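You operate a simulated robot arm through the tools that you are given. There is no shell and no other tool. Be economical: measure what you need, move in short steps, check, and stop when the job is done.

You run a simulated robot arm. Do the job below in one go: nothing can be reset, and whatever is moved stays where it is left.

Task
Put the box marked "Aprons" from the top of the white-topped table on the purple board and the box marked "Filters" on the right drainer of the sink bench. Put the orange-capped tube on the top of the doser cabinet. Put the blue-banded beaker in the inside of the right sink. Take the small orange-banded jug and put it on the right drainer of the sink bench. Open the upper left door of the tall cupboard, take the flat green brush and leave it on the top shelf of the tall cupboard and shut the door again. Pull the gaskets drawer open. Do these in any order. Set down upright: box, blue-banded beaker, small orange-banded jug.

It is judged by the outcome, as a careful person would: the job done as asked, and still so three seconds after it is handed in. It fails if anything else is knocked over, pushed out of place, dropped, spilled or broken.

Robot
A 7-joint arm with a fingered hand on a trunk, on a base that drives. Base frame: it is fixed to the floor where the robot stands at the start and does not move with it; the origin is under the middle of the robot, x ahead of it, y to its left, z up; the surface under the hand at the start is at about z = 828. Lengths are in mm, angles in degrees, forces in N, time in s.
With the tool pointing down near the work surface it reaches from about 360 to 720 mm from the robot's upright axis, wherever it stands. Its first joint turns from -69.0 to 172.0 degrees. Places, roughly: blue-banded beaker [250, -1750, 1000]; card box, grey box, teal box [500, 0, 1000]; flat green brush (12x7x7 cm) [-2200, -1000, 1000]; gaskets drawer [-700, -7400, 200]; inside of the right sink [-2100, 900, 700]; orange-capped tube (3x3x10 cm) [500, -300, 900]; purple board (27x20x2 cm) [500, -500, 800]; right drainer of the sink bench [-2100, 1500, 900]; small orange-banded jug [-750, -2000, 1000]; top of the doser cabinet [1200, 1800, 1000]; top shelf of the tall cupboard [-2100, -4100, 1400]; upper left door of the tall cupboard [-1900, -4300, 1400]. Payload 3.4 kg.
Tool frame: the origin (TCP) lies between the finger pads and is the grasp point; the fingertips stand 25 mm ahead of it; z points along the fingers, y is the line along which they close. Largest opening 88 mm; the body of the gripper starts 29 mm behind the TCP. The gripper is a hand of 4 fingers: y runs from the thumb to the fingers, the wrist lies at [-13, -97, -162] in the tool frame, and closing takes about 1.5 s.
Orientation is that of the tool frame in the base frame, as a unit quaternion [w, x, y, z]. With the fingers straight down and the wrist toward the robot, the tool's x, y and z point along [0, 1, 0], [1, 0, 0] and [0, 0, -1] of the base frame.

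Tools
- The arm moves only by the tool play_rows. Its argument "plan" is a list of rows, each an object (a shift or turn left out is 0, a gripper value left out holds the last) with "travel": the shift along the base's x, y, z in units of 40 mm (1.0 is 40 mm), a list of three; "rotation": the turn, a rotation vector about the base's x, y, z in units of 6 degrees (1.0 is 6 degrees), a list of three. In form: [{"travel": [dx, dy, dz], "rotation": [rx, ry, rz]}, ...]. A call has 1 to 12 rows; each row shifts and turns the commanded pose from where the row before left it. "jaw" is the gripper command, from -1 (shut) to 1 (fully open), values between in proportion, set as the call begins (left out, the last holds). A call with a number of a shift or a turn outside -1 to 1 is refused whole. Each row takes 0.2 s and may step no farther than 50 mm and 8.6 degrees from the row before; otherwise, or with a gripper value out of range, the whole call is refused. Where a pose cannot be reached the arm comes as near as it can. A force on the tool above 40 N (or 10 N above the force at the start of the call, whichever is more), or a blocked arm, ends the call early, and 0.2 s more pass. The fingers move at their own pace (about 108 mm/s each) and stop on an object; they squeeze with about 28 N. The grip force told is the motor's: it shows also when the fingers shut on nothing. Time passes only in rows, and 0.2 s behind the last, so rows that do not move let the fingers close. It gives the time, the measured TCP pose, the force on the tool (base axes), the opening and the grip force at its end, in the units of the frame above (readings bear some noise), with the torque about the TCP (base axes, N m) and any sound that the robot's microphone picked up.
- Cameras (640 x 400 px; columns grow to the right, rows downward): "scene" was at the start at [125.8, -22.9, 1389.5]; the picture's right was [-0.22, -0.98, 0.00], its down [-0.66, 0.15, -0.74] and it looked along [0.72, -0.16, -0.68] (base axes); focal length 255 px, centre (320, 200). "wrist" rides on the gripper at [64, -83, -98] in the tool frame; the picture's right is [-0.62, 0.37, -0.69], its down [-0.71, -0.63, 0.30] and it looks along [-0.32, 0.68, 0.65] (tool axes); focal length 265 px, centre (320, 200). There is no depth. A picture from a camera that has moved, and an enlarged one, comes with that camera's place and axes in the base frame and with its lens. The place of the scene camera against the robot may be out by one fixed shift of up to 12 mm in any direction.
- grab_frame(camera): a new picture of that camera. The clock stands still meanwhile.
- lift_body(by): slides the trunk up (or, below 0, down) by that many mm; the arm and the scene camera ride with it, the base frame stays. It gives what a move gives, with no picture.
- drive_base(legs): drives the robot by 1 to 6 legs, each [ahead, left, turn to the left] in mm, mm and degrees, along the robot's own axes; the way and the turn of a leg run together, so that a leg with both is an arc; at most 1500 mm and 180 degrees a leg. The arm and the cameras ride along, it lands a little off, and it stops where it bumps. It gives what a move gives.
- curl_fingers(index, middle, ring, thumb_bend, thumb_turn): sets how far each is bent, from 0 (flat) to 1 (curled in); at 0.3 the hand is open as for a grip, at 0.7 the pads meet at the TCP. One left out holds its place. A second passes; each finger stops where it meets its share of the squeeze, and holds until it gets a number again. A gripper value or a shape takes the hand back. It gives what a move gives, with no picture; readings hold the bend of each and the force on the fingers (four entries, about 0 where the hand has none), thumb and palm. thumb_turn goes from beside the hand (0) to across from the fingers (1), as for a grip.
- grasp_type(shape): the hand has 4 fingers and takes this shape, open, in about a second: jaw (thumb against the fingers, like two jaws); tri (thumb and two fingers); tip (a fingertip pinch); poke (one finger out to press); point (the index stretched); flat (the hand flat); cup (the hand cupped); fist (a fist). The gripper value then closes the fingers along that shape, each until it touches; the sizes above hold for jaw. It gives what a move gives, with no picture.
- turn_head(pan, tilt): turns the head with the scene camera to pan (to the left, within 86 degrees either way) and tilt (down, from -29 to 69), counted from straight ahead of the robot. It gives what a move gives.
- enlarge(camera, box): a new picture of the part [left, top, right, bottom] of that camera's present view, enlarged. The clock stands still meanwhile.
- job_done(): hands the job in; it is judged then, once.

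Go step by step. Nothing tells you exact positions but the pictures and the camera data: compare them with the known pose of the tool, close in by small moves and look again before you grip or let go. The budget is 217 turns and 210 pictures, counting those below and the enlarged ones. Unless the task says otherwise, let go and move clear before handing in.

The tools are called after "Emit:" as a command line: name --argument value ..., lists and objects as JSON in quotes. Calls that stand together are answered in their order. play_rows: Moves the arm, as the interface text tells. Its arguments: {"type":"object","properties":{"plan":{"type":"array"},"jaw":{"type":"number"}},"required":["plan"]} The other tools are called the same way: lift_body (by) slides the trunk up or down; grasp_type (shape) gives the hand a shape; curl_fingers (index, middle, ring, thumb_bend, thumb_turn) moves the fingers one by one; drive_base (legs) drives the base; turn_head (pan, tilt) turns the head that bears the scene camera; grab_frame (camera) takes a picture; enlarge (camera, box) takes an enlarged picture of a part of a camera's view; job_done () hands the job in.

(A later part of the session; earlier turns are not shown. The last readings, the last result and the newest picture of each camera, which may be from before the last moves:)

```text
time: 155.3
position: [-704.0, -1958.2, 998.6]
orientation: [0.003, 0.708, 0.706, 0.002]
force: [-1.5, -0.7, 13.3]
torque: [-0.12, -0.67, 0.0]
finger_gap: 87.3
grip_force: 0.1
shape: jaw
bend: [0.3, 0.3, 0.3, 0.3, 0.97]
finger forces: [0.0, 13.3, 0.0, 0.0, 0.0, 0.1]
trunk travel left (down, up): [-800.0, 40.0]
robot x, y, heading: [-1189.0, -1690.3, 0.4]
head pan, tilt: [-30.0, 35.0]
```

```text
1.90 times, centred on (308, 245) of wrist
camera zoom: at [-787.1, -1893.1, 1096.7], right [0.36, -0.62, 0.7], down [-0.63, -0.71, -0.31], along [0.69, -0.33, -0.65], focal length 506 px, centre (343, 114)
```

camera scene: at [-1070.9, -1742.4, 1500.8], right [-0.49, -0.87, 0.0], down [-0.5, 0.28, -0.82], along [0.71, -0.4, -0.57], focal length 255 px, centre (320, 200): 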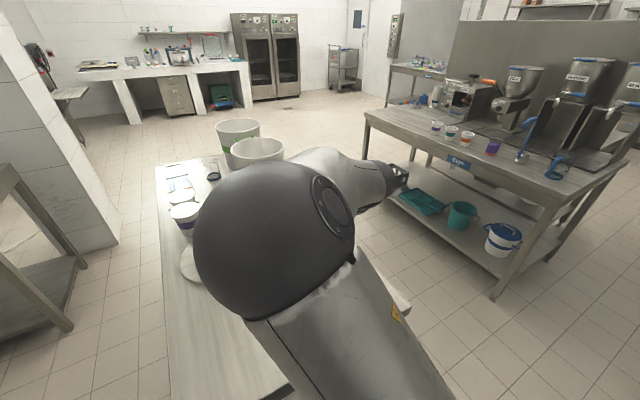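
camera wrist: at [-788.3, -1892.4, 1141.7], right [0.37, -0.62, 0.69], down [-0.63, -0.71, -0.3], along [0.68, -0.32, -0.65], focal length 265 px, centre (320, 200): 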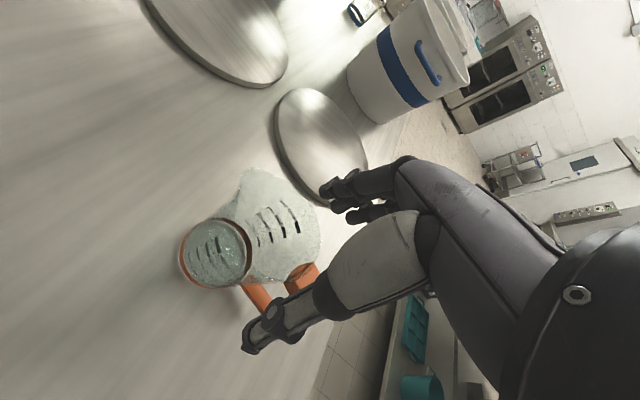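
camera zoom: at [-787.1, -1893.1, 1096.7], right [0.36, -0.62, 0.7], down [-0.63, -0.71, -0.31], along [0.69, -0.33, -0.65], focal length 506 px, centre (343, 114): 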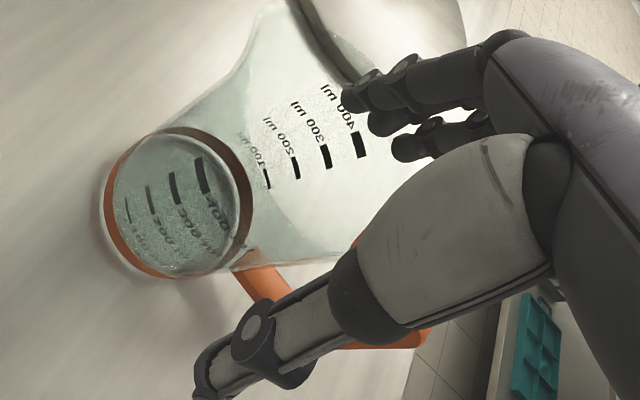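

The middle finger met the far rim. I'll back up, partly close the hand and descend again.

Emit:
play_rows --plan '[{"travel": [0, 0, 0.6]}, {"travel": [0, 0, 0.6]}, {"travel": [0, 0, 0]}, {"travel": [0, 0, 0]}, {"travel": [0, 0, 0]}]' --jaw 0.1

Emit:
grab_frame --camera "wrist"

```text
time: 156.5
position: [-701.9, -1958.7, 1044.9]
orientation: [0.001, 0.707, 0.707, 0.001]
force: [0.0, 0.1, -0.4]
torque: [0.02, -0.01, 0.0]
finger_gap: 48.7
grip_force: 0.1
shape: jaw
bend: [0.74, 0.42, 0.39, 0.67, 1.0]
finger forces: [0.1, 0.1, 0.1, 0.1, 0.1, 0.0]
trunk travel left (down, up): [-800.0, 40.0]
robot x, y, heading: [-1195.7, -1696.7, 0.4]
head pan, tilt: [-30.0, 35.0]
```

```text
150 pictures are left
camera wrist: at [-785.6, -1893.6, 1142.9], right [0.37, -0.62, 0.69], down [-0.63, -0.71, -0.31], along [0.68, -0.32, -0.65], focal length 265 px, centre (320, 200)
```

wrist: 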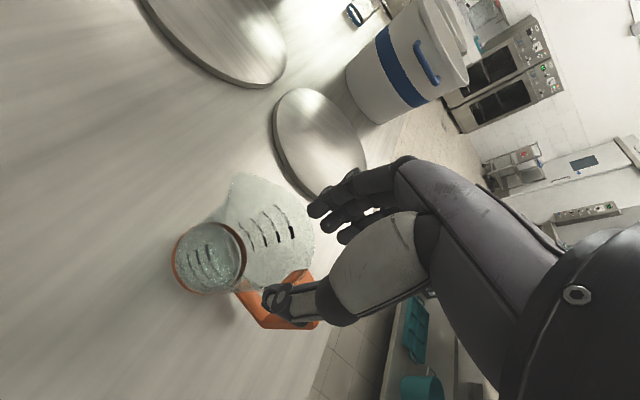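

Emit:
curl_fingers --index 0.48 --middle 0.48 --ring 0.48 --thumb_bend 0.42 --thumb_turn 1

Emit:
enlarge --camera "wrist" --box '[160, 140, 436, 350]'

```text
time: 157.5
position: [-702.7, -1957.8, 1044.2]
orientation: [0.001, 0.708, 0.706, 0.001]
force: [0.2, 0.7, -0.4]
torque: [-0.02, -0.01, -0.03]
finger_gap: 52.2
grip_force: 0.1
shape: fingers
bend: [0.48, 0.48, 0.48, 0.42, 0.99]
finger forces: [0.1, 0.1, 0.1, 0.1, 0.0, 0.0]
trunk travel left (down, up): [-800.0, 40.0]
robot x, y, heading: [-1192.4, -1694.7, 0.8]
head pan, tilt: [-30.0, 35.0]
```

```text
1.90 times, centred on (298, 245) of wrist
camera zoom: at [-785.7, -1893.6, 1142.9], right [0.37, -0.62, 0.69], down [-0.63, -0.71, -0.31], along [0.68, -0.32, -0.65], focal length 506 px, centre (362, 114)
```

zoom: 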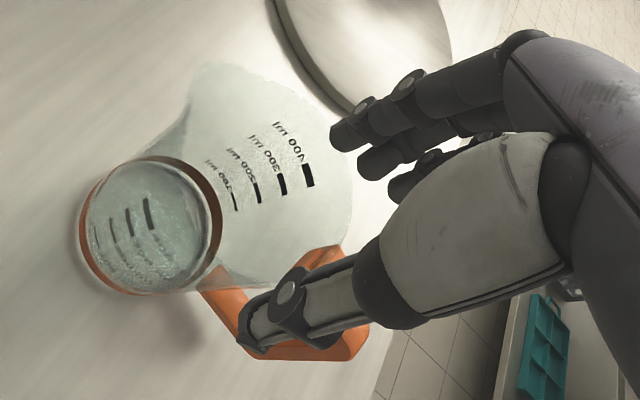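

Emit:
play_rows --plan '[{"travel": [0, 0.27, 0]}, {"travel": [0, 0, -0.7]}, {"travel": [0, 0, -0.5]}, {"travel": [0, 0, 0]}]'

Emit:
enlarge --camera "wrist" --box '[160, 140, 436, 350]'

```text
time: 158.5
position: [-705.0, -1946.8, 1000.5]
orientation: [0.006, 0.708, 0.706, 0.006]
force: [1.7, -3.2, 34.2]
torque: [-0.17, -1.16, -0.1]
finger_gap: 53.8
grip_force: 17.4
shape: fingers
bend: [0.46, 0.43, 0.48, 0.42, 0.99]
finger forces: [9.7, 24.2, 0.0, 0.1, 0.0, 0.0]
trunk travel left (down, up): [-800.0, 40.0]
robot x, y, heading: [-1192.7, -1696.1, 0.5]
head pan, tilt: [-30.0, 35.0]
```

```text
1.90 times, centred on (298, 245) of wrist
camera zoom: at [-788.8, -1881.7, 1098.9], right [0.36, -0.62, 0.7], down [-0.63, -0.71, -0.31], along [0.69, -0.33, -0.64], focal length 506 px, centre (362, 114)
```

zoom: 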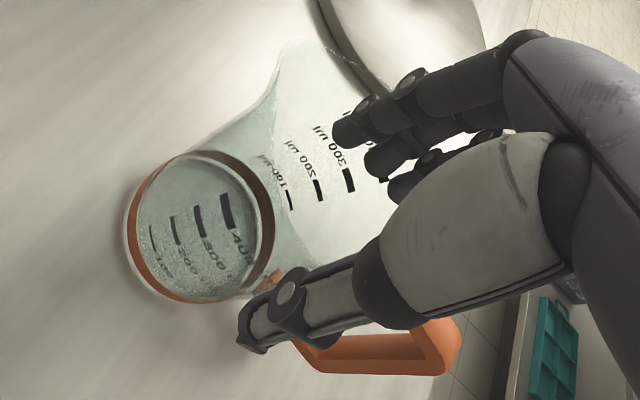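

Both fingertips stopped at rim height near the jug's middle, so it seems closed to the fingers. I'll back up, open wider than the normal jaw, and grip around the body across the handle axis instead.

Emit:
play_rows --plan '[{"travel": [0, 0, 0.8]}, {"travel": [0, 0, 0.8], "rotation": [0, 0, -0.9]}, {"travel": [0, 0, 0.4], "rotation": [0, 0, -0.9]}, {"travel": [0, 0, 0], "rotation": [0, 0, -0.9]}, {"travel": [0, 0, 0], "rotation": [0, 0, -0.9]}, {"travel": [0, 0, 0], "rotation": [0, 0, -0.5]}, {"travel": [0, 0, 0]}]'

Emit:
curl_fingers --index 0.18 --middle 0.18 --ring 0.18 --thumb_bend 0.18 --thumb_turn 1

Emit:
grab_frame --camera "wrist"

Emit:
enlarge --camera "wrist" --box '[100, 150, 340, 350]'

```text
time: 160.1
position: [-706.2, -1951.9, 1074.1]
orientation: [-0.011, 0.847, 0.531, 0.009]
force: [0.0, -0.1, 0.1]
torque: [0.01, 0.02, -0.01]
finger_gap: 52.3
grip_force: 0.0
shape: fingers
bend: [0.48, 0.48, 0.48, 0.42, 0.99]
finger forces: [0.0, 0.0, 0.1, 0.0, 0.0, 0.0]
trunk travel left (down, up): [-800.0, 40.0]
robot x, y, heading: [-1192.3, -1698.2, 0.7]
head pan, tilt: [-30.0, 35.0]
```

```text
time: 161.1
position: [-704.7, -1948.0, 1073.8]
orientation: [-0.012, 0.846, 0.534, 0.01]
force: [0.4, 0.6, -0.2]
torque: [0.01, 0.02, -0.01]
finger_gap: 106.9
grip_force: 0.1
shape: fingers
bend: [0.18, 0.18, 0.18, 0.18, 0.97]
finger forces: [0.1, 0.0, 0.0, 0.0, 0.0, 0.0]
trunk travel left (down, up): [-800.0, 40.0]
robot x, y, heading: [-1194.6, -1695.5, 0.2]
head pan, tilt: [-30.0, 35.0]
```

```text
147 pictures are left
camera wrist: at [-752.0, -1857.8, 1176.0], right [0.06, -0.74, 0.67], down [-0.87, -0.36, -0.32], along [0.48, -0.57, -0.67], focal length 265 px, centre (320, 200)
```

wrist: 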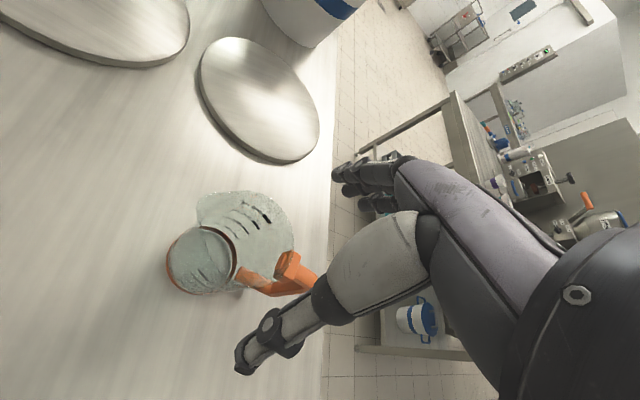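

```text
2.00 times, centred on (220, 250) of wrist
camera zoom: at [-752.0, -1857.8, 1176.0], right [0.06, -0.74, 0.67], down [-0.87, -0.36, -0.32], along [0.48, -0.57, -0.67], focal length 531 px, centre (520, 100)
```

zoom: 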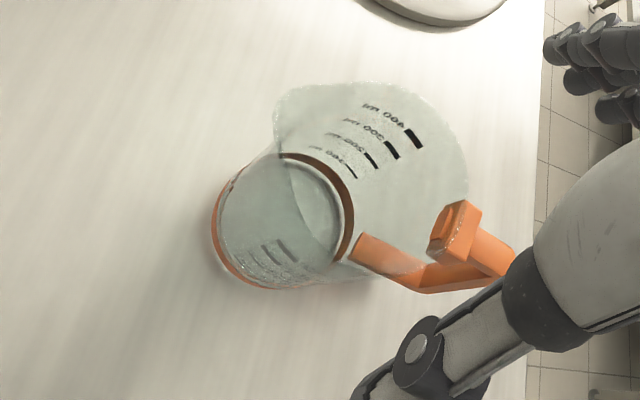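

Emit:
play_rows --plan '[{"travel": [0.8, -0.28, -0.5]}, {"travel": [0, 0, -0.6]}, {"travel": [0, 0, 0]}]'

Emit:
grab_frame --camera "wrist"

Emit:
turn_head --pan -45 --tilt 35

Emit:
grab_frame --camera "scene"

```text
time: 161.9
position: [-673.5, -1961.9, 1032.9]
orientation: [-0.007, 0.846, 0.533, 0.008]
force: [0.2, 0.3, -0.3]
torque: [0.03, 0.04, 0.02]
finger_gap: 107.2
grip_force: 0.0
shape: fingers
bend: [0.18, 0.18, 0.18, 0.18, 0.97]
finger forces: [0.1, 0.0, 0.0, 0.0, 0.0, 0.0]
trunk travel left (down, up): [-800.0, 40.0]
robot x, y, heading: [-1194.9, -1689.8, 0.4]
head pan, tilt: [-30.0, 35.0]
```

```text
145 pictures are left
camera wrist: at [-720.0, -1869.3, 1132.2], right [0.06, -0.73, 0.68], down [-0.87, -0.37, -0.32], along [0.48, -0.58, -0.66], focal length 265 px, centre (320, 200)
```

wrist: 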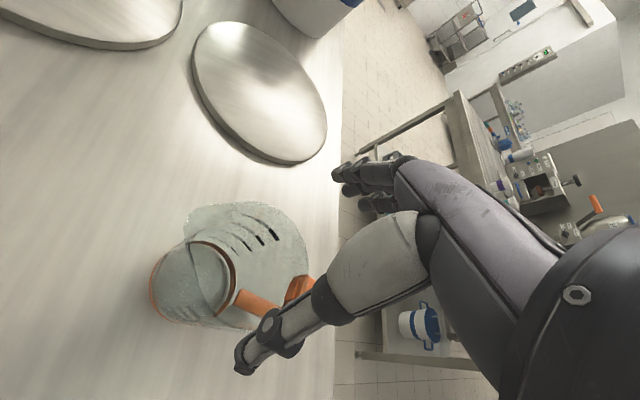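

```text
time: 162.7
position: [-674.1, -1962.0, 1030.9]
orientation: [-0.007, 0.846, 0.534, 0.004]
force: [0.0, -0.7, 0.1]
torque: [0.02, -0.03, -0.04]
finger_gap: 106.9
grip_force: 0.0
shape: fingers
bend: [0.18, 0.18, 0.18, 0.18, 0.97]
finger forces: [0.0, 0.0, 0.0, 0.0, 0.0, 0.0]
trunk travel left (down, up): [-800.0, 40.0]
robot x, y, heading: [-1198.8, -1696.5, 0.4]
head pan, tilt: [-45.0, 35.0]
```

```text
144 pictures are left
camera scene: at [-1085.5, -1760.2, 1500.9], right [-0.7, -0.71, 0.0], down [-0.41, 0.4, -0.82], along [0.59, -0.57, -0.57], focal length 255 px, centre (320, 200)
```

scene: 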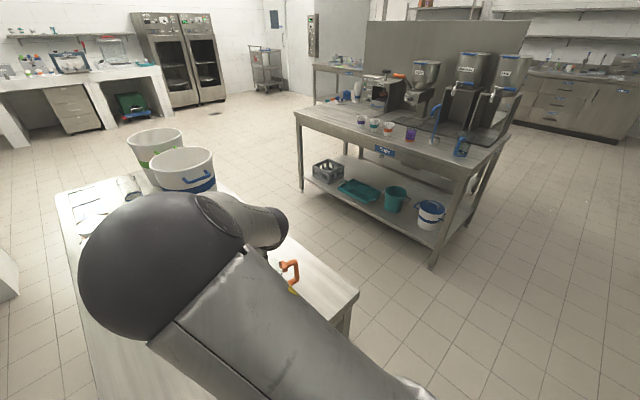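

Emit:
play_rows --plan '[{"travel": [0, 0, -0.5]}, {"travel": [0, 0, -0.4]}, {"travel": [0, 0, -0.3]}, {"travel": [0, 0, 0]}]'

Emit:
grab_frame --camera "wrist"

```text
time: 163.7
position: [-672.3, -1958.3, 985.2]
orientation: [0.002, 0.842, 0.539, 0.0]
force: [-0.4, 0.7, -0.2]
torque: [-0.01, -0.01, 0.02]
finger_gap: 106.9
grip_force: 0.1
shape: fingers
bend: [0.18, 0.18, 0.18, 0.18, 0.97]
finger forces: [0.0, 0.0, 0.0, 0.0, 0.0, 0.1]
trunk travel left (down, up): [-800.0, 40.0]
robot x, y, heading: [-1194.2, -1693.6, 0.6]
head pan, tilt: [-45.0, 35.0]
```

```text
143 pictures are left
camera wrist: at [-720.3, -1863.9, 1083.7], right [0.07, -0.72, 0.69], down [-0.87, -0.39, -0.31], along [0.49, -0.58, -0.65], focal length 265 px, centre (320, 200)
```

wrist: 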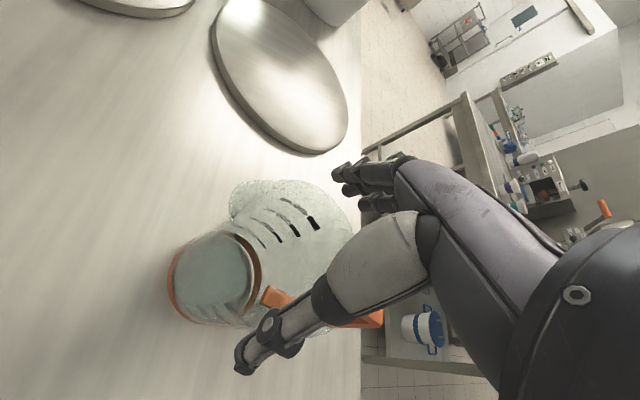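

Emit:
play_rows --plan '[{"travel": [0, 0, -0.3]}, {"travel": [0, 0, -0.2]}, {"travel": [0, 0, 0]}]'

Emit:
curl_fingers --index 0.75 --middle 0.75 --ring 0.6 --thumb_bend 0.8

Emit:
grab_frame --camera "wrist"

```text
time: 164.5
position: [-672.1, -1956.4, 965.7]
orientation: [0.0, 0.842, 0.54, 0.001]
force: [-0.6, 0.8, 2.2]
torque: [0.0, -0.04, 0.0]
finger_gap: 108.5
grip_force: 0.8
shape: fingers
bend: [0.18, 0.18, 0.18, 0.17, 0.97]
finger forces: [0.4, 0.0, 0.0, 0.0, 1.5, 0.0]
trunk travel left (down, up): [-800.0, 40.0]
robot x, y, heading: [-1194.4, -1694.3, 0.6]
head pan, tilt: [-45.0, 35.0]
```

```text
time: 165.5
position: [-673.9, -1957.4, 966.1]
orientation: [0.001, 0.841, 0.54, 0.002]
force: [-1.7, 2.0, 9.5]
torque: [-0.11, 0.03, -0.02]
finger_gap: 77.7
grip_force: 48.0
shape: fingers
bend: [0.16, 0.35, 0.38, 0.56, 0.97]
finger forces: [17.9, 12.2, 13.2, 0.0, 52.1, 0.0]
trunk travel left (down, up): [-800.0, 40.0]
robot x, y, heading: [-1190.5, -1696.7, 0.7]
head pan, tilt: [-45.0, 35.0]
```

```text
142 pictures are left
camera wrist: at [-721.7, -1862.7, 1064.6], right [0.07, -0.72, 0.69], down [-0.87, -0.39, -0.31], along [0.49, -0.58, -0.65], focal length 265 px, centre (320, 200)
```

wrist: 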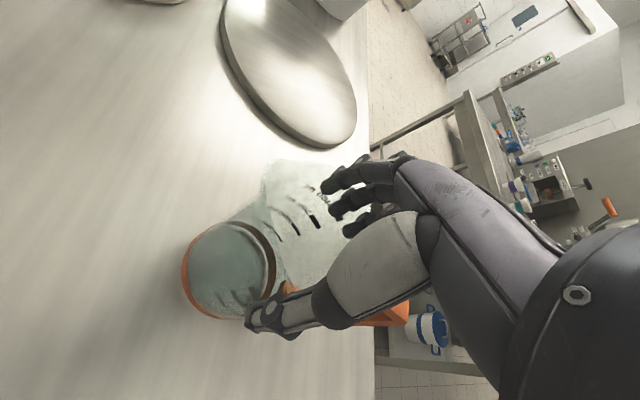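

Firm hold around the body. I'll lift gently.

Emit:
play_rows --plan '[{"travel": [0, 0, 0.4]}, {"travel": [0, 0, 0.6]}, {"travel": [0, 0, 0.8]}, {"travel": [0, 0, 0.8]}, {"travel": [0, 0, 0]}]'

Emit:
grab_frame --camera "wrist"

Emit:
grab_frame --camera "scene"

```text
time: 166.7
position: [-670.4, -1958.7, 1069.4]
orientation: [0.0, 0.841, 0.54, 0.001]
force: [0.7, 0.5, -1.3]
torque: [0.01, 0.02, 0.05]
finger_gap: 77.2
grip_force: 45.5
shape: fingers
bend: [0.16, 0.35, 0.38, 0.57, 0.97]
finger forces: [17.4, 12.6, 13.3, 0.0, 47.4, 0.0]
trunk travel left (down, up): [-800.0, 40.0]
robot x, y, heading: [-1191.7, -1694.8, 0.6]
head pan, tilt: [-45.0, 35.0]
```

```text
141 pictures are left
camera wrist: at [-719.0, -1864.3, 1167.6], right [0.08, -0.72, 0.69], down [-0.87, -0.39, -0.31], along [0.49, -0.58, -0.65], focal length 265 px, centre (320, 200)
```

wrist: 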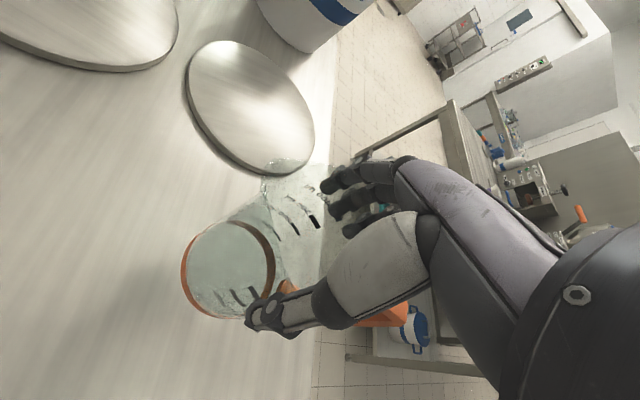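

```text
140 pictures are left
camera scene: at [-1084.5, -1760.5, 1500.8], right [-0.7, -0.71, 0.0], down [-0.41, 0.4, -0.82], along [0.58, -0.57, -0.57], focal length 255 px, centre (320, 200)
```

scene: 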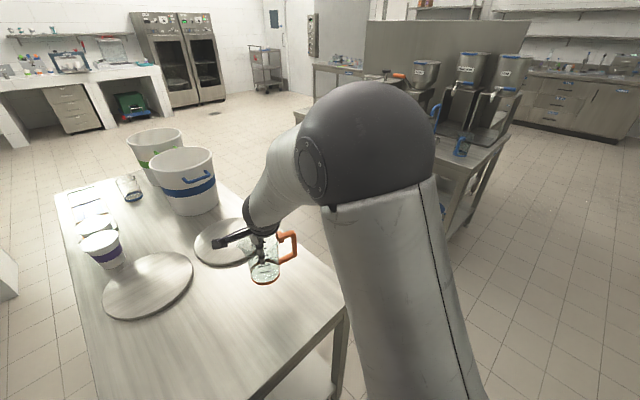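

The jug is held upright. I'll carry it to the right drainer.

Emit:
lift_body --by 40

Emit:
drive_base --legs '[[0, 1450, 0], [280, 0, 0], [0, 0, 179.5]]'

Emit:
drive_base --legs '[[0, -1300, 0], [400, 0, 0]]'

Emit:
turn_head --pan -10 --tilt 40

Emit:
grab_frame --camera "scene"

Emit:
grab_frame --camera "wrist"

```text
time: 167.5
position: [-672.1, -1958.1, 1109.1]
orientation: [-0.001, 0.842, 0.539, 0.001]
force: [-0.4, -0.8, -0.6]
torque: [0.02, 0.0, 0.02]
finger_gap: 77.5
grip_force: 45.5
shape: fingers
bend: [0.16, 0.35, 0.38, 0.57, 0.97]
finger forces: [17.4, 12.5, 13.4, 0.1, 47.3, 0.1]
trunk travel left (down, up): [-840.0, 0.0]
robot x, y, heading: [-1194.3, -1692.7, 0.6]
head pan, tilt: [-45.0, 35.0]
```

```text
time: 183.7
position: [-1449.1, 29.9, 1109.6]
orientation: [-0.001, -0.538, 0.843, 0.001]
force: [-0.4, 0.7, 0.1]
torque: [-0.02, -0.01, -0.02]
finger_gap: 75.7
grip_force: 40.4
shape: fingers
bend: [0.16, 0.36, 0.39, 0.6, 0.97]
finger forces: [15.5, 11.0, 12.3, 0.1, 41.9, 0.0]
trunk travel left (down, up): [-840.0, 0.0]
robot x, y, heading: [-930.0, -234.3, -179.8]
head pan, tilt: [-45.0, 35.0]
```

```text
time: 192.3
position: [-1853.4, 1328.9, 1107.9]
orientation: [-0.001, -0.534, 0.845, 0.0]
force: [0.1, -0.4, -1.1]
torque: [0.01, -0.01, 0.03]
finger_gap: 75.9
grip_force: 40.6
shape: fingers
bend: [0.16, 0.36, 0.39, 0.6, 0.97]
finger forces: [15.6, 11.0, 12.4, 0.1, 41.8, 0.0]
trunk travel left (down, up): [-840.0, 0.0]
robot x, y, heading: [-1335.8, 1059.7, 179.5]
head pan, tilt: [-45.0, 35.0]
```

```text
time: 193.3
position: [-1852.2, 1329.0, 1109.1]
orientation: [-0.002, -0.534, 0.845, 0.001]
force: [0.0, -0.4, -0.4]
torque: [-0.03, -0.01, -0.01]
finger_gap: 75.8
grip_force: 40.4
shape: fingers
bend: [0.16, 0.36, 0.39, 0.6, 0.97]
finger forces: [15.6, 11.0, 12.2, 0.0, 41.8, 0.0]
trunk travel left (down, up): [-840.0, 0.0]
robot x, y, heading: [-1336.2, 1061.8, 179.9]
head pan, tilt: [-10.0, 40.0]
```

```text
139 pictures are left
camera scene: at [-1474.6, 1069.0, 1533.3], right [0.18, 0.98, 0.0], down [0.63, -0.11, -0.77], along [-0.75, 0.14, -0.64], focal length 255 px, centre (320, 200)
```

scene: 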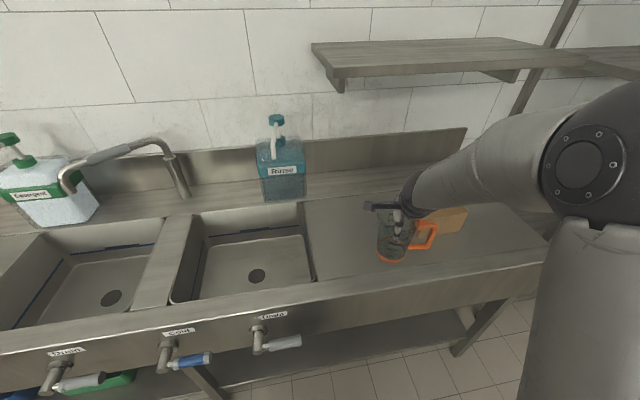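

```text
138 pictures are left
camera wrist: at [-1804.4, 1235.3, 1207.6], right [-0.07, 0.72, 0.69], down [0.88, 0.37, -0.31], along [-0.48, 0.59, -0.65], focal length 265 px, centre (320, 200)
```

wrist: 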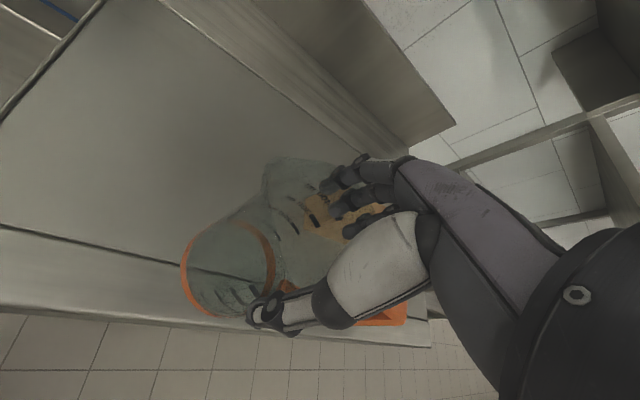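

Emit:
drive_base --legs '[[140, 0, 0]]'

Emit:
play_rows --plan '[{"travel": [0, 0, -0.7]}, {"travel": [0, 0, -0.7]}, {"travel": [0, 0, -0.7]}, {"travel": [0, 0, -0.3]}, {"travel": [0, 0, 0]}]'

Emit:
grab_frame --camera "wrist"

Emit:
grab_frame --camera "scene"

```text
time: 194.6
position: [-1992.1, 1329.6, 1109.0]
orientation: [-0.002, -0.534, 0.845, 0.0]
force: [-1.2, -0.3, -1.4]
torque: [-0.01, -0.01, 0.01]
finger_gap: 75.8
grip_force: 40.4
shape: fingers
bend: [0.16, 0.36, 0.39, 0.6, 0.97]
finger forces: [15.6, 11.0, 12.3, 0.0, 41.8, 0.0]
trunk travel left (down, up): [-840.0, 0.0]
robot x, y, heading: [-1475.1, 1058.2, 180.2]
head pan, tilt: [-10.0, 40.0]
```

```text
time: 195.8
position: [-1992.6, 1328.5, 1013.0]
orientation: [0.0, -0.535, 0.845, 0.0]
force: [-0.3, 0.0, -0.8]
torque: [0.01, 0.02, 0.01]
finger_gap: 75.5
grip_force: 40.1
shape: fingers
bend: [0.16, 0.36, 0.39, 0.6, 0.97]
finger forces: [15.3, 11.3, 12.5, 0.0, 41.3, 0.0]
trunk travel left (down, up): [-840.0, 0.0]
robot x, y, heading: [-1474.2, 1057.1, 179.9]
head pan, tilt: [-10.0, 40.0]
```

```text
137 pictures are left
camera wrist: at [-1944.0, 1235.7, 1111.6], right [-0.07, 0.72, 0.69], down [0.87, 0.38, -0.31], along [-0.48, 0.59, -0.65], focal length 265 px, centre (320, 200)
```

wrist: 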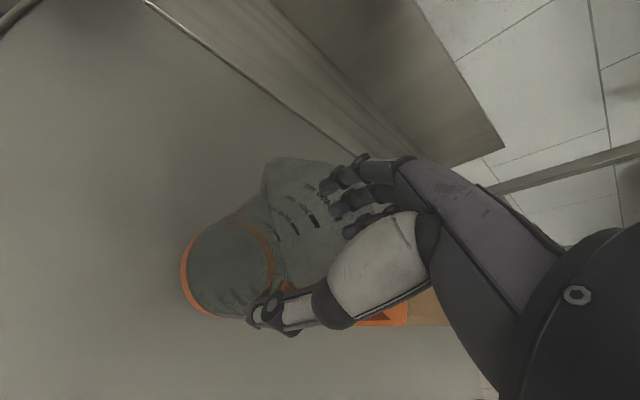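

```text
136 pictures are left
camera scene: at [-1613.9, 1069.2, 1533.3], right [0.18, 0.98, 0.0], down [0.63, -0.11, -0.77], along [-0.75, 0.13, -0.64], focal length 255 px, centre (320, 200)
```

scene: 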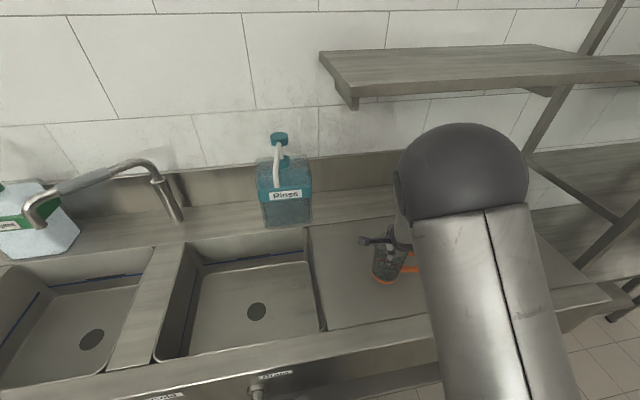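

Emit:
play_rows --plan '[{"travel": [0, 0, -0.2]}, {"travel": [0, 0, -0.15]}, {"travel": [0, 0, -0.08]}, {"travel": [0, 0, -0.05]}, {"travel": [0, 0, 0]}]'

```text
time: 197.0
position: [-1993.4, 1328.2, 992.6]
orientation: [-0.002, -0.534, 0.845, 0.0]
force: [0.2, 0.0, -1.7]
torque: [0.01, 0.0, 0.02]
finger_gap: 75.6
grip_force: 40.3
shape: fingers
bend: [0.16, 0.36, 0.39, 0.6, 0.97]
finger forces: [15.2, 11.2, 12.5, 0.0, 41.2, 0.0]
trunk travel left (down, up): [-840.0, 0.0]
robot x, y, heading: [-1475.1, 1056.2, 179.6]
head pan, tilt: [-10.0, 40.0]
```

Emit:
play_rows --plan '[{"travel": [0, 0, -0.06]}, {"travel": [0, 0, -0.06]}, {"travel": [0, 0, 0]}]'

```text
time: 197.8
position: [-1991.5, 1327.9, 992.5]
orientation: [-0.003, -0.535, 0.845, 0.002]
force: [-1.6, -1.6, 19.0]
torque: [0.35, 0.36, 0.02]
finger_gap: 75.7
grip_force: 41.3
shape: fingers
bend: [0.16, 0.35, 0.39, 0.6, 0.97]
finger forces: [16.7, 11.9, 12.8, 0.0, 42.8, 0.0]
trunk travel left (down, up): [-840.0, 0.0]
robot x, y, heading: [-1475.8, 1060.4, 180.0]
head pan, tilt: [-10.0, 40.0]
```

Contact on the drainer. I'll ease up a little and open the fingers together.

Emit:
play_rows --plan '[{"travel": [0, 0, 0.08]}, {"travel": [0, 0, 0]}]'

Emit:
curl_fingers --index 0.12 --middle 0.18 --ring 0.18 --thumb_bend 0.18

Emit:
grab_frame --camera "wrist"

```text
time: 198.4
position: [-1991.8, 1326.9, 993.1]
orientation: [-0.002, -0.534, 0.845, 0.0]
force: [-1.8, -0.4, 8.7]
torque: [0.33, 0.36, 0.08]
finger_gap: 75.4
grip_force: 41.7
shape: fingers
bend: [0.16, 0.35, 0.39, 0.6, 0.97]
finger forces: [16.2, 12.3, 13.0, 0.0, 41.8, 0.0]
trunk travel left (down, up): [-840.0, 0.0]
robot x, y, heading: [-1474.2, 1058.8, 180.0]
head pan, tilt: [-10.0, 40.0]
```

```text
time: 199.4
position: [-1992.0, 1329.1, 990.8]
orientation: [-0.001, -0.534, 0.845, 0.0]
force: [0.7, -0.3, 0.1]
torque: [-0.02, 0.02, 0.0]
finger_gap: 113.6
grip_force: 0.0
shape: fingers
bend: [0.12, 0.18, 0.18, 0.18, 0.97]
finger forces: [0.2, 0.1, 0.1, 0.1, 0.0, 0.0]
trunk travel left (down, up): [-840.0, 0.0]
robot x, y, heading: [-1470.8, 1058.6, 179.6]
head pan, tilt: [-10.0, 40.0]
```

```text
135 pictures are left
camera wrist: at [-1944.0, 1235.4, 1090.6], right [-0.07, 0.72, 0.69], down [0.88, 0.38, -0.31], along [-0.48, 0.59, -0.65], focal length 265 px, centre (320, 200)
```

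wrist: 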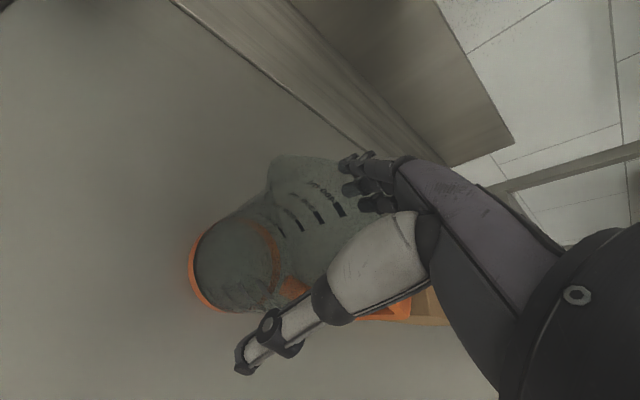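

Emit:
play_rows --plan '[{"travel": [0, 0, 0.3]}, {"travel": [0, 0, 0.6]}, {"travel": [0, 0, 0.9]}, {"travel": [0, 0, 0.9]}, {"travel": [0, 0, 0.6]}, {"travel": [0, 0, 0]}]'

Emit:
grab_frame --camera "wrist"

```text
time: 200.8
position: [-1992.1, 1328.2, 1125.4]
orientation: [0.0, -0.535, 0.845, -0.001]
force: [0.3, 0.3, 0.1]
torque: [0.01, -0.02, 0.0]
finger_gap: 113.8
grip_force: 0.0
shape: fingers
bend: [0.12, 0.18, 0.18, 0.18, 0.97]
finger forces: [0.0, 0.1, 0.0, 0.0, 0.1, 0.0]
trunk travel left (down, up): [-840.0, 0.0]
robot x, y, heading: [-1472.4, 1058.9, 179.9]
head pan, tilt: [-10.0, 40.0]
```

```text
134 pictures are left
camera wrist: at [-1943.5, 1235.3, 1223.7], right [-0.07, 0.72, 0.69], down [0.88, 0.38, -0.31], along [-0.48, 0.59, -0.65], focal length 265 px, centre (320, 200)
```

wrist: 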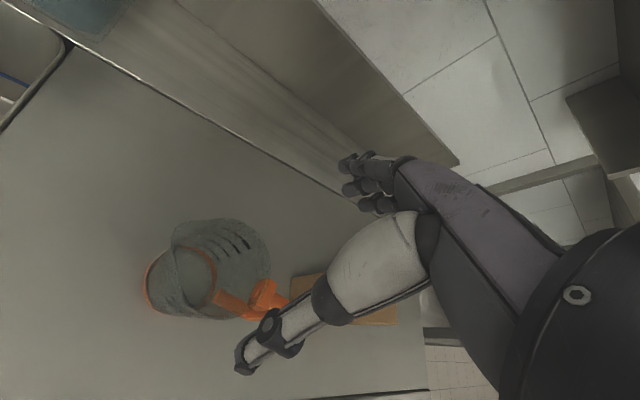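

The jug stands on the drainer. I'll check it from a distance, then go to the beaker from the front of the Lids table.

Emit:
drive_base --legs '[[-500, 0, 0]]'

Emit:
grab_frame --camera "scene"

Emit:
drive_base --legs '[[0, 0, 90], [1400, 0, 0], [880, 0, 0]]'

Emit:
turn_head --pan 30 --tilt 30

Emit:
grab_frame --camera "scene"

```text
time: 203.7
position: [-1497.8, 1329.9, 1125.6]
orientation: [-0.001, -0.532, 0.847, 0.0]
force: [-0.6, -0.3, -0.8]
torque: [0.0, -0.01, 0.02]
finger_gap: 113.9
grip_force: 0.0
shape: fingers
bend: [0.12, 0.18, 0.18, 0.18, 0.97]
finger forces: [0.1, 0.0, 0.0, 0.0, 0.0, 0.0]
trunk travel left (down, up): [-840.0, 0.0]
robot x, y, heading: [-983.0, 1054.3, 179.3]
head pan, tilt: [-10.0, 40.0]
```

```text
133 pictures are left
camera scene: at [-1121.6, 1067.4, 1533.3], right [0.18, 0.98, 0.0], down [0.63, -0.12, -0.77], along [-0.75, 0.14, -0.64], focal length 255 px, centre (320, 200)
```

scene: 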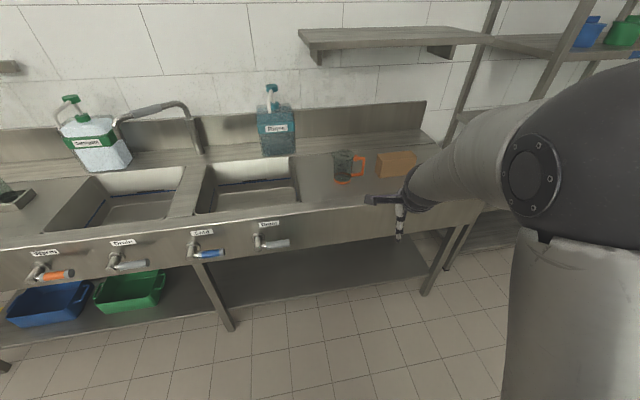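

```text
time: 218.8
position: [-1279.8, -1745.9, 1124.9]
orientation: [0.001, 0.975, -0.224, 0.001]
force: [0.4, 0.5, -0.1]
torque: [0.02, -0.03, 0.03]
finger_gap: 113.9
grip_force: 0.0
shape: fingers
bend: [0.12, 0.18, 0.18, 0.18, 0.97]
finger forces: [0.0, 0.1, 0.1, 0.0, 0.0, 0.1]
trunk travel left (down, up): [-840.0, 0.0]
robot x, y, heading: [-1004.5, -1235.9, -90.6]
head pan, tilt: [-10.0, 40.0]
```

```text
time: 219.9
position: [-1279.0, -1746.0, 1126.0]
orientation: [0.001, 0.975, -0.224, 0.001]
force: [0.5, 0.7, -0.4]
torque: [-0.02, 0.04, 0.0]
finger_gap: 113.9
grip_force: 0.1
shape: fingers
bend: [0.12, 0.18, 0.18, 0.18, 0.97]
finger forces: [0.1, 0.1, 0.0, 0.0, 0.0, 0.0]
trunk travel left (down, up): [-840.0, 0.0]
robot x, y, heading: [-1004.4, -1232.1, -90.6]
head pan, tilt: [30.0, 30.0]
```

```text
132 pictures are left
camera scene: at [-965.3, -1365.5, 1548.7], right [-0.87, -0.49, 0.0], down [-0.24, 0.44, -0.87], along [0.42, -0.76, -0.5], focal length 255 px, centre (320, 200)
```

scene: 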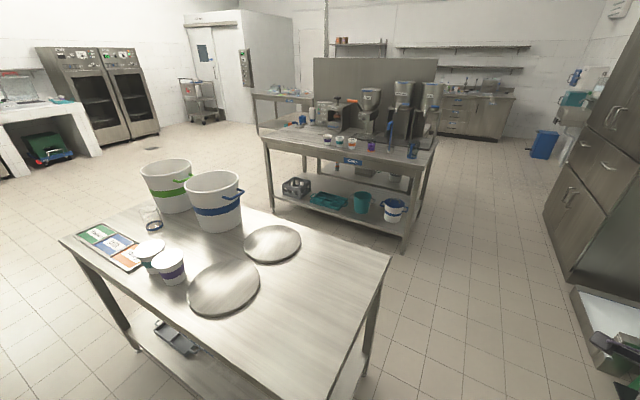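

I'll slide along the front of the table to the beaker.

Emit:
drive_base --legs '[[0, 600, 0.6], [0, 500, 0]]'

Emit:
grab_frame --camera "scene"

```text
time: 225.8
position: [-171.9, -1756.7, 1124.3]
orientation: [0.001, 0.975, -0.221, 0.0]
force: [-0.4, -0.9, 0.2]
torque: [0.0, -0.01, 0.03]
finger_gap: 113.5
grip_force: 0.1
shape: fingers
bend: [0.12, 0.18, 0.18, 0.18, 0.97]
finger forces: [0.0, 0.0, 0.0, 0.1, 0.0, 0.0]
trunk travel left (down, up): [-840.0, 0.0]
robot x, y, heading: [97.0, -1238.4, -90.0]
head pan, tilt: [30.0, 30.0]
```

```text
131 pictures are left
camera scene: at [139.0, -1373.4, 1548.7], right [-0.87, -0.5, 0.0], down [-0.25, 0.43, -0.87], along [0.43, -0.75, -0.5], focal length 255 px, centre (320, 200)
```

scene: 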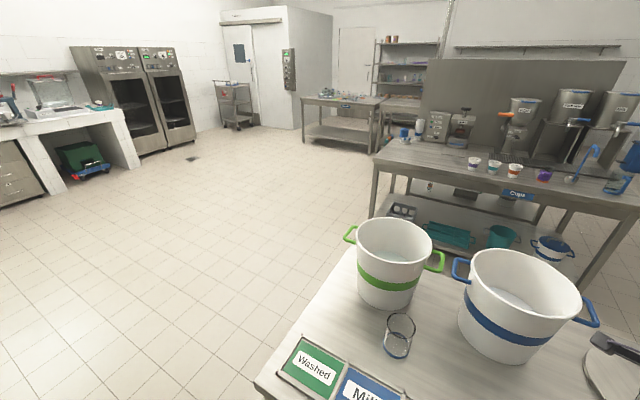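

The beaker is about (157, -1825), 70 mm wide, with its rim at z≈958 and the green bucket close behind. I'll drive on and rotate the hand so the fingers come in on the bucket-free side.

Emit:
drive_base --legs '[[0, 325, 0]]'

Emit:
play_rows --plan '[{"travel": [0, 0, 0], "rotation": [0, 0, -0.9]}, {"travel": [0, 0, 0], "rotation": [0, 0, -0.9]}, {"travel": [0, 0, 0], "rotation": [0, 0, -0.9]}, {"travel": [0, 0, 0], "rotation": [0, 0, -0.9]}, {"travel": [0, 0, 0], "rotation": [0, 0, -0.9]}, {"travel": [0, 0, 0]}]'

Emit:
grab_frame --camera "wrist"

Emit:
turn_head --pan -10 --tilt 40

Emit:
grab_frame --camera "scene"

```text
time: 228.0
position: [156.8, -1758.6, 1125.5]
orientation: [0.002, 0.975, -0.221, 0.001]
force: [-0.3, 0.4, -0.2]
torque: [-0.04, 0.0, -0.01]
finger_gap: 113.7
grip_force: 0.1
shape: fingers
bend: [0.12, 0.18, 0.18, 0.18, 0.97]
finger forces: [0.1, 0.1, 0.0, 0.0, 0.0, 0.1]
trunk travel left (down, up): [-840.0, 0.0]
robot x, y, heading: [427.5, -1241.4, -90.3]
head pan, tilt: [30.0, 30.0]
```

```text
time: 229.4
position: [156.2, -1757.9, 1125.5]
orientation: [0.001, 0.896, -0.444, 0.004]
force: [0.0, 0.3, 0.2]
torque: [-0.01, 0.01, 0.02]
finger_gap: 113.7
grip_force: 0.1
shape: fingers
bend: [0.12, 0.18, 0.18, 0.18, 0.97]
finger forces: [0.1, 0.1, 0.0, 0.0, 0.1, 0.1]
trunk travel left (down, up): [-840.0, 0.0]
robot x, y, heading: [424.6, -1241.0, -90.1]
head pan, tilt: [30.0, 30.0]
```

```text
130 pictures are left
camera wrist: at [261.5, -1758.1, 1225.0], right [-0.67, 0.27, 0.69], down [0.07, 0.95, -0.31], along [-0.74, -0.16, -0.66], focal length 265 px, centre (320, 200)
```

wrist: 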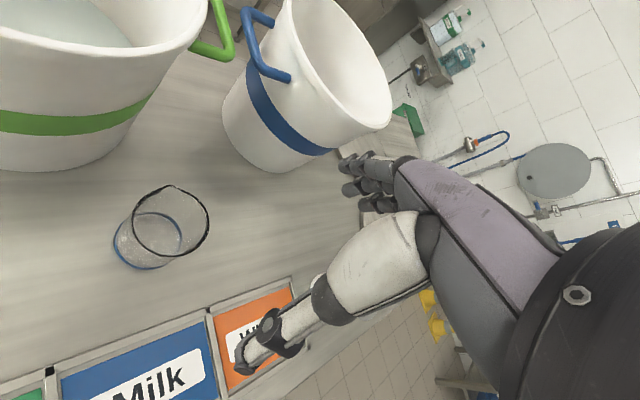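

```text
time: 230.4
position: [155.1, -1758.0, 1124.2]
orientation: [0.0, 0.896, -0.444, 0.002]
force: [-0.5, 0.0, 0.1]
torque: [-0.01, -0.01, 0.01]
finger_gap: 113.9
grip_force: 0.1
shape: fingers
bend: [0.12, 0.18, 0.18, 0.18, 0.97]
finger forces: [0.0, 0.0, 0.0, 0.0, 0.1, 0.0]
trunk travel left (down, up): [-840.0, 0.0]
robot x, y, heading: [424.2, -1243.4, -90.1]
head pan, tilt: [-10.0, 40.0]
```

```text
129 pictures are left
camera scene: at [407.0, -1380.0, 1533.4], right [-0.98, 0.18, 0.0], down [0.11, 0.63, -0.77], along [-0.14, -0.75, -0.64], focal length 255 px, centre (320, 200)
```

scene: 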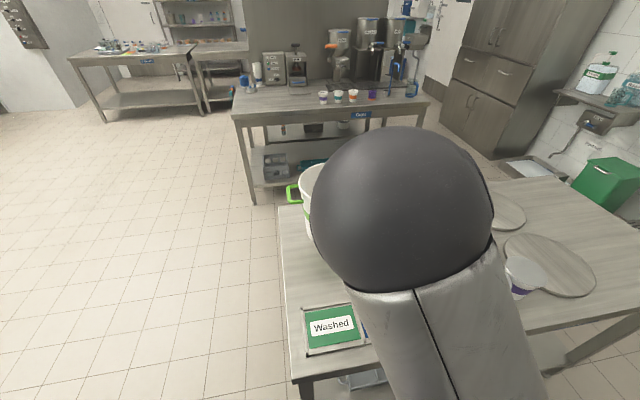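

Emit:
play_rows --plan '[{"travel": [0.12, -0.8, 0]}, {"travel": [0.12, -0.77, -0.5]}, {"travel": [0, 0, -0.9]}, {"travel": [0, 0, -0.9]}, {"travel": [0, 0, -0.7]}, {"travel": [0, 0, 0]}]'

Emit:
grab_frame --camera "wrist"

```text
time: 231.8
position: [165.9, -1820.7, 1005.1]
orientation: [0.002, 0.897, -0.442, 0.001]
force: [-0.3, 0.5, 0.3]
torque: [-0.02, 0.0, -0.01]
finger_gap: 113.9
grip_force: 0.0
shape: fingers
bend: [0.12, 0.18, 0.18, 0.18, 0.97]
finger forces: [0.1, 0.0, 0.0, 0.0, 0.0, 0.0]
trunk travel left (down, up): [-840.0, 0.0]
robot x, y, heading: [426.1, -1238.0, -90.5]
head pan, tilt: [-10.0, 40.0]
```

```text
128 pictures are left
camera wrist: at [272.5, -1820.6, 1103.4], right [-0.67, 0.27, 0.69], down [0.06, 0.95, -0.31], along [-0.74, -0.16, -0.65], focal length 265 px, centre (320, 200)
```

wrist: 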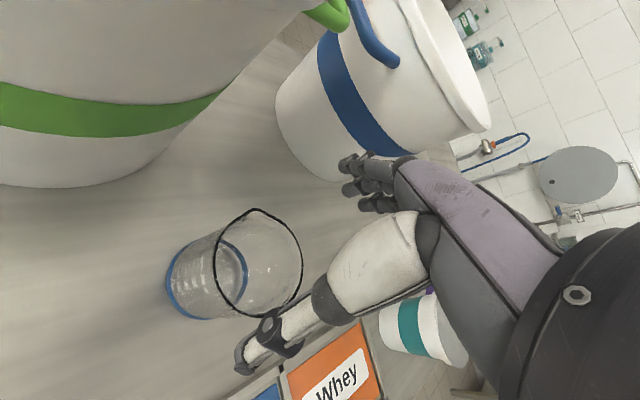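

Emit:
play_rows --plan '[{"travel": [0, 0, -0.7]}, {"travel": [0, 0, -0.7]}, {"travel": [0, 0, -0.6]}, {"travel": [0, 0, 0]}]'

Emit:
grab_frame --camera "wrist"

```text
time: 232.8
position: [166.0, -1820.2, 925.3]
orientation: [0.001, 0.897, -0.443, 0.001]
force: [0.6, -0.3, 1.2]
torque: [0.01, -0.01, 0.01]
finger_gap: 114.1
grip_force: 0.1
shape: fingers
bend: [0.12, 0.18, 0.18, 0.18, 0.97]
finger forces: [0.0, 0.0, 0.1, 0.1, 0.7, 0.0]
trunk travel left (down, up): [-840.0, 0.0]
robot x, y, heading: [424.8, -1241.6, -90.2]
head pan, tilt: [-10.0, 40.0]
```

```text
127 pictures are left
camera wrist: at [272.4, -1820.5, 1023.3], right [-0.67, 0.27, 0.69], down [0.07, 0.95, -0.31], along [-0.74, -0.16, -0.65], focal length 265 px, centre (320, 200)
```

wrist: 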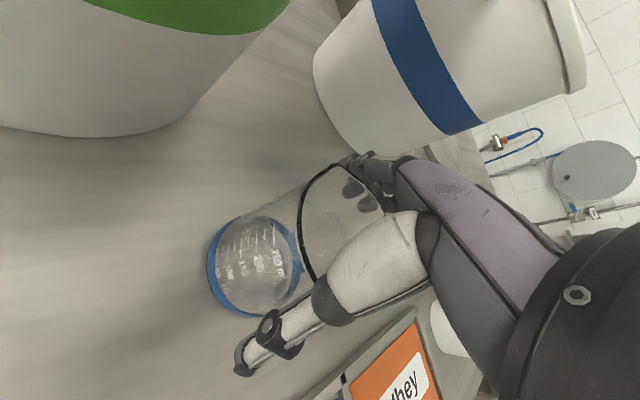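

Emit:
curl_fingers --index 0.75 --middle 0.75 --ring 0.6 --thumb_bend 0.75

Emit:
grab_frame --camera "wrist"

```text
time: 233.8
position: [166.5, -1820.5, 927.4]
orientation: [0.002, 0.897, -0.442, 0.0]
force: [-1.6, -1.4, 8.5]
torque: [-0.27, 0.39, -0.01]
finger_gap: 61.7
grip_force: 37.5
shape: fingers
bend: [0.23, 0.44, 0.49, 0.6, 0.99]
finger forces: [19.9, 8.8, 7.9, 0.0, 37.7, 0.1]
trunk travel left (down, up): [-840.0, 0.0]
robot x, y, heading: [429.1, -1241.8, -90.3]
head pan, tilt: [-10.0, 40.0]
```

```text
126 pictures are left
camera wrist: at [272.4, -1820.0, 1024.6], right [-0.67, 0.27, 0.69], down [0.06, 0.95, -0.31], along [-0.74, -0.16, -0.65], focal length 265 px, centre (320, 200)
```

wrist: 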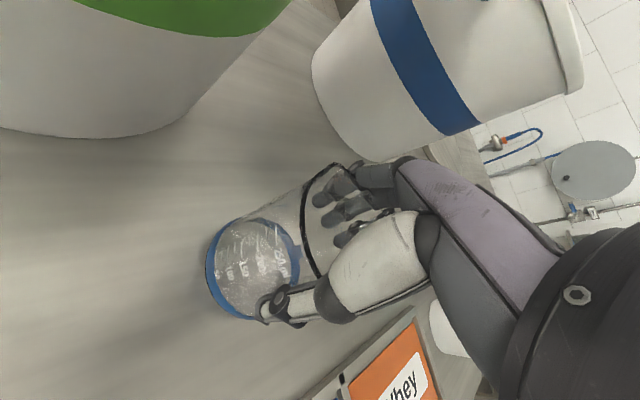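

Emit:
play_rows --plan '[{"travel": [0, 0, 0.4]}, {"travel": [0, 0, 0.7]}, {"travel": [0, 0, 0.9]}, {"travel": [0, 0, 0.9]}, {"travel": [0, 0, 0.9]}, {"travel": [0, 0, 0.4]}, {"travel": [0, 0, 0]}]'

Emit:
grab_frame --camera "wrist"

```text
time: 235.4
position: [164.7, -1822.0, 1091.5]
orientation: [0.001, 0.897, -0.443, 0.0]
force: [-0.5, -0.2, -1.1]
torque: [-0.01, 0.0, 0.02]
finger_gap: 61.2
grip_force: 31.7
shape: fingers
bend: [0.23, 0.45, 0.49, 0.6, 0.99]
finger forces: [15.4, 8.0, 6.9, 0.0, 33.7, 0.1]
trunk travel left (down, up): [-840.0, 0.0]
robot x, y, heading: [427.4, -1241.2, -90.3]
head pan, tilt: [-10.0, 40.0]
```

```text
125 pictures are left
camera wrist: at [271.1, -1821.8, 1190.7], right [-0.67, 0.27, 0.69], down [0.07, 0.95, -0.3], along [-0.74, -0.16, -0.65], focal length 265 px, centre (320, 200)
```

wrist: 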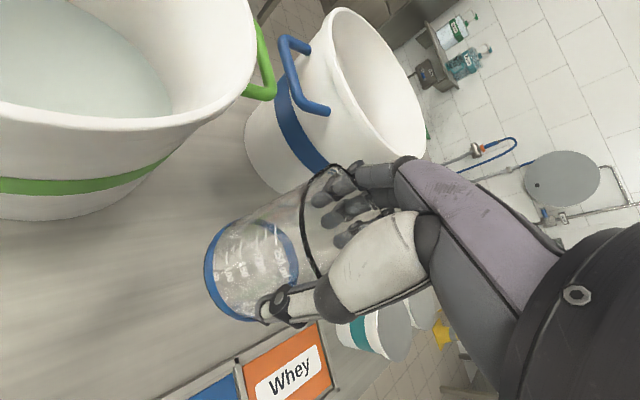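

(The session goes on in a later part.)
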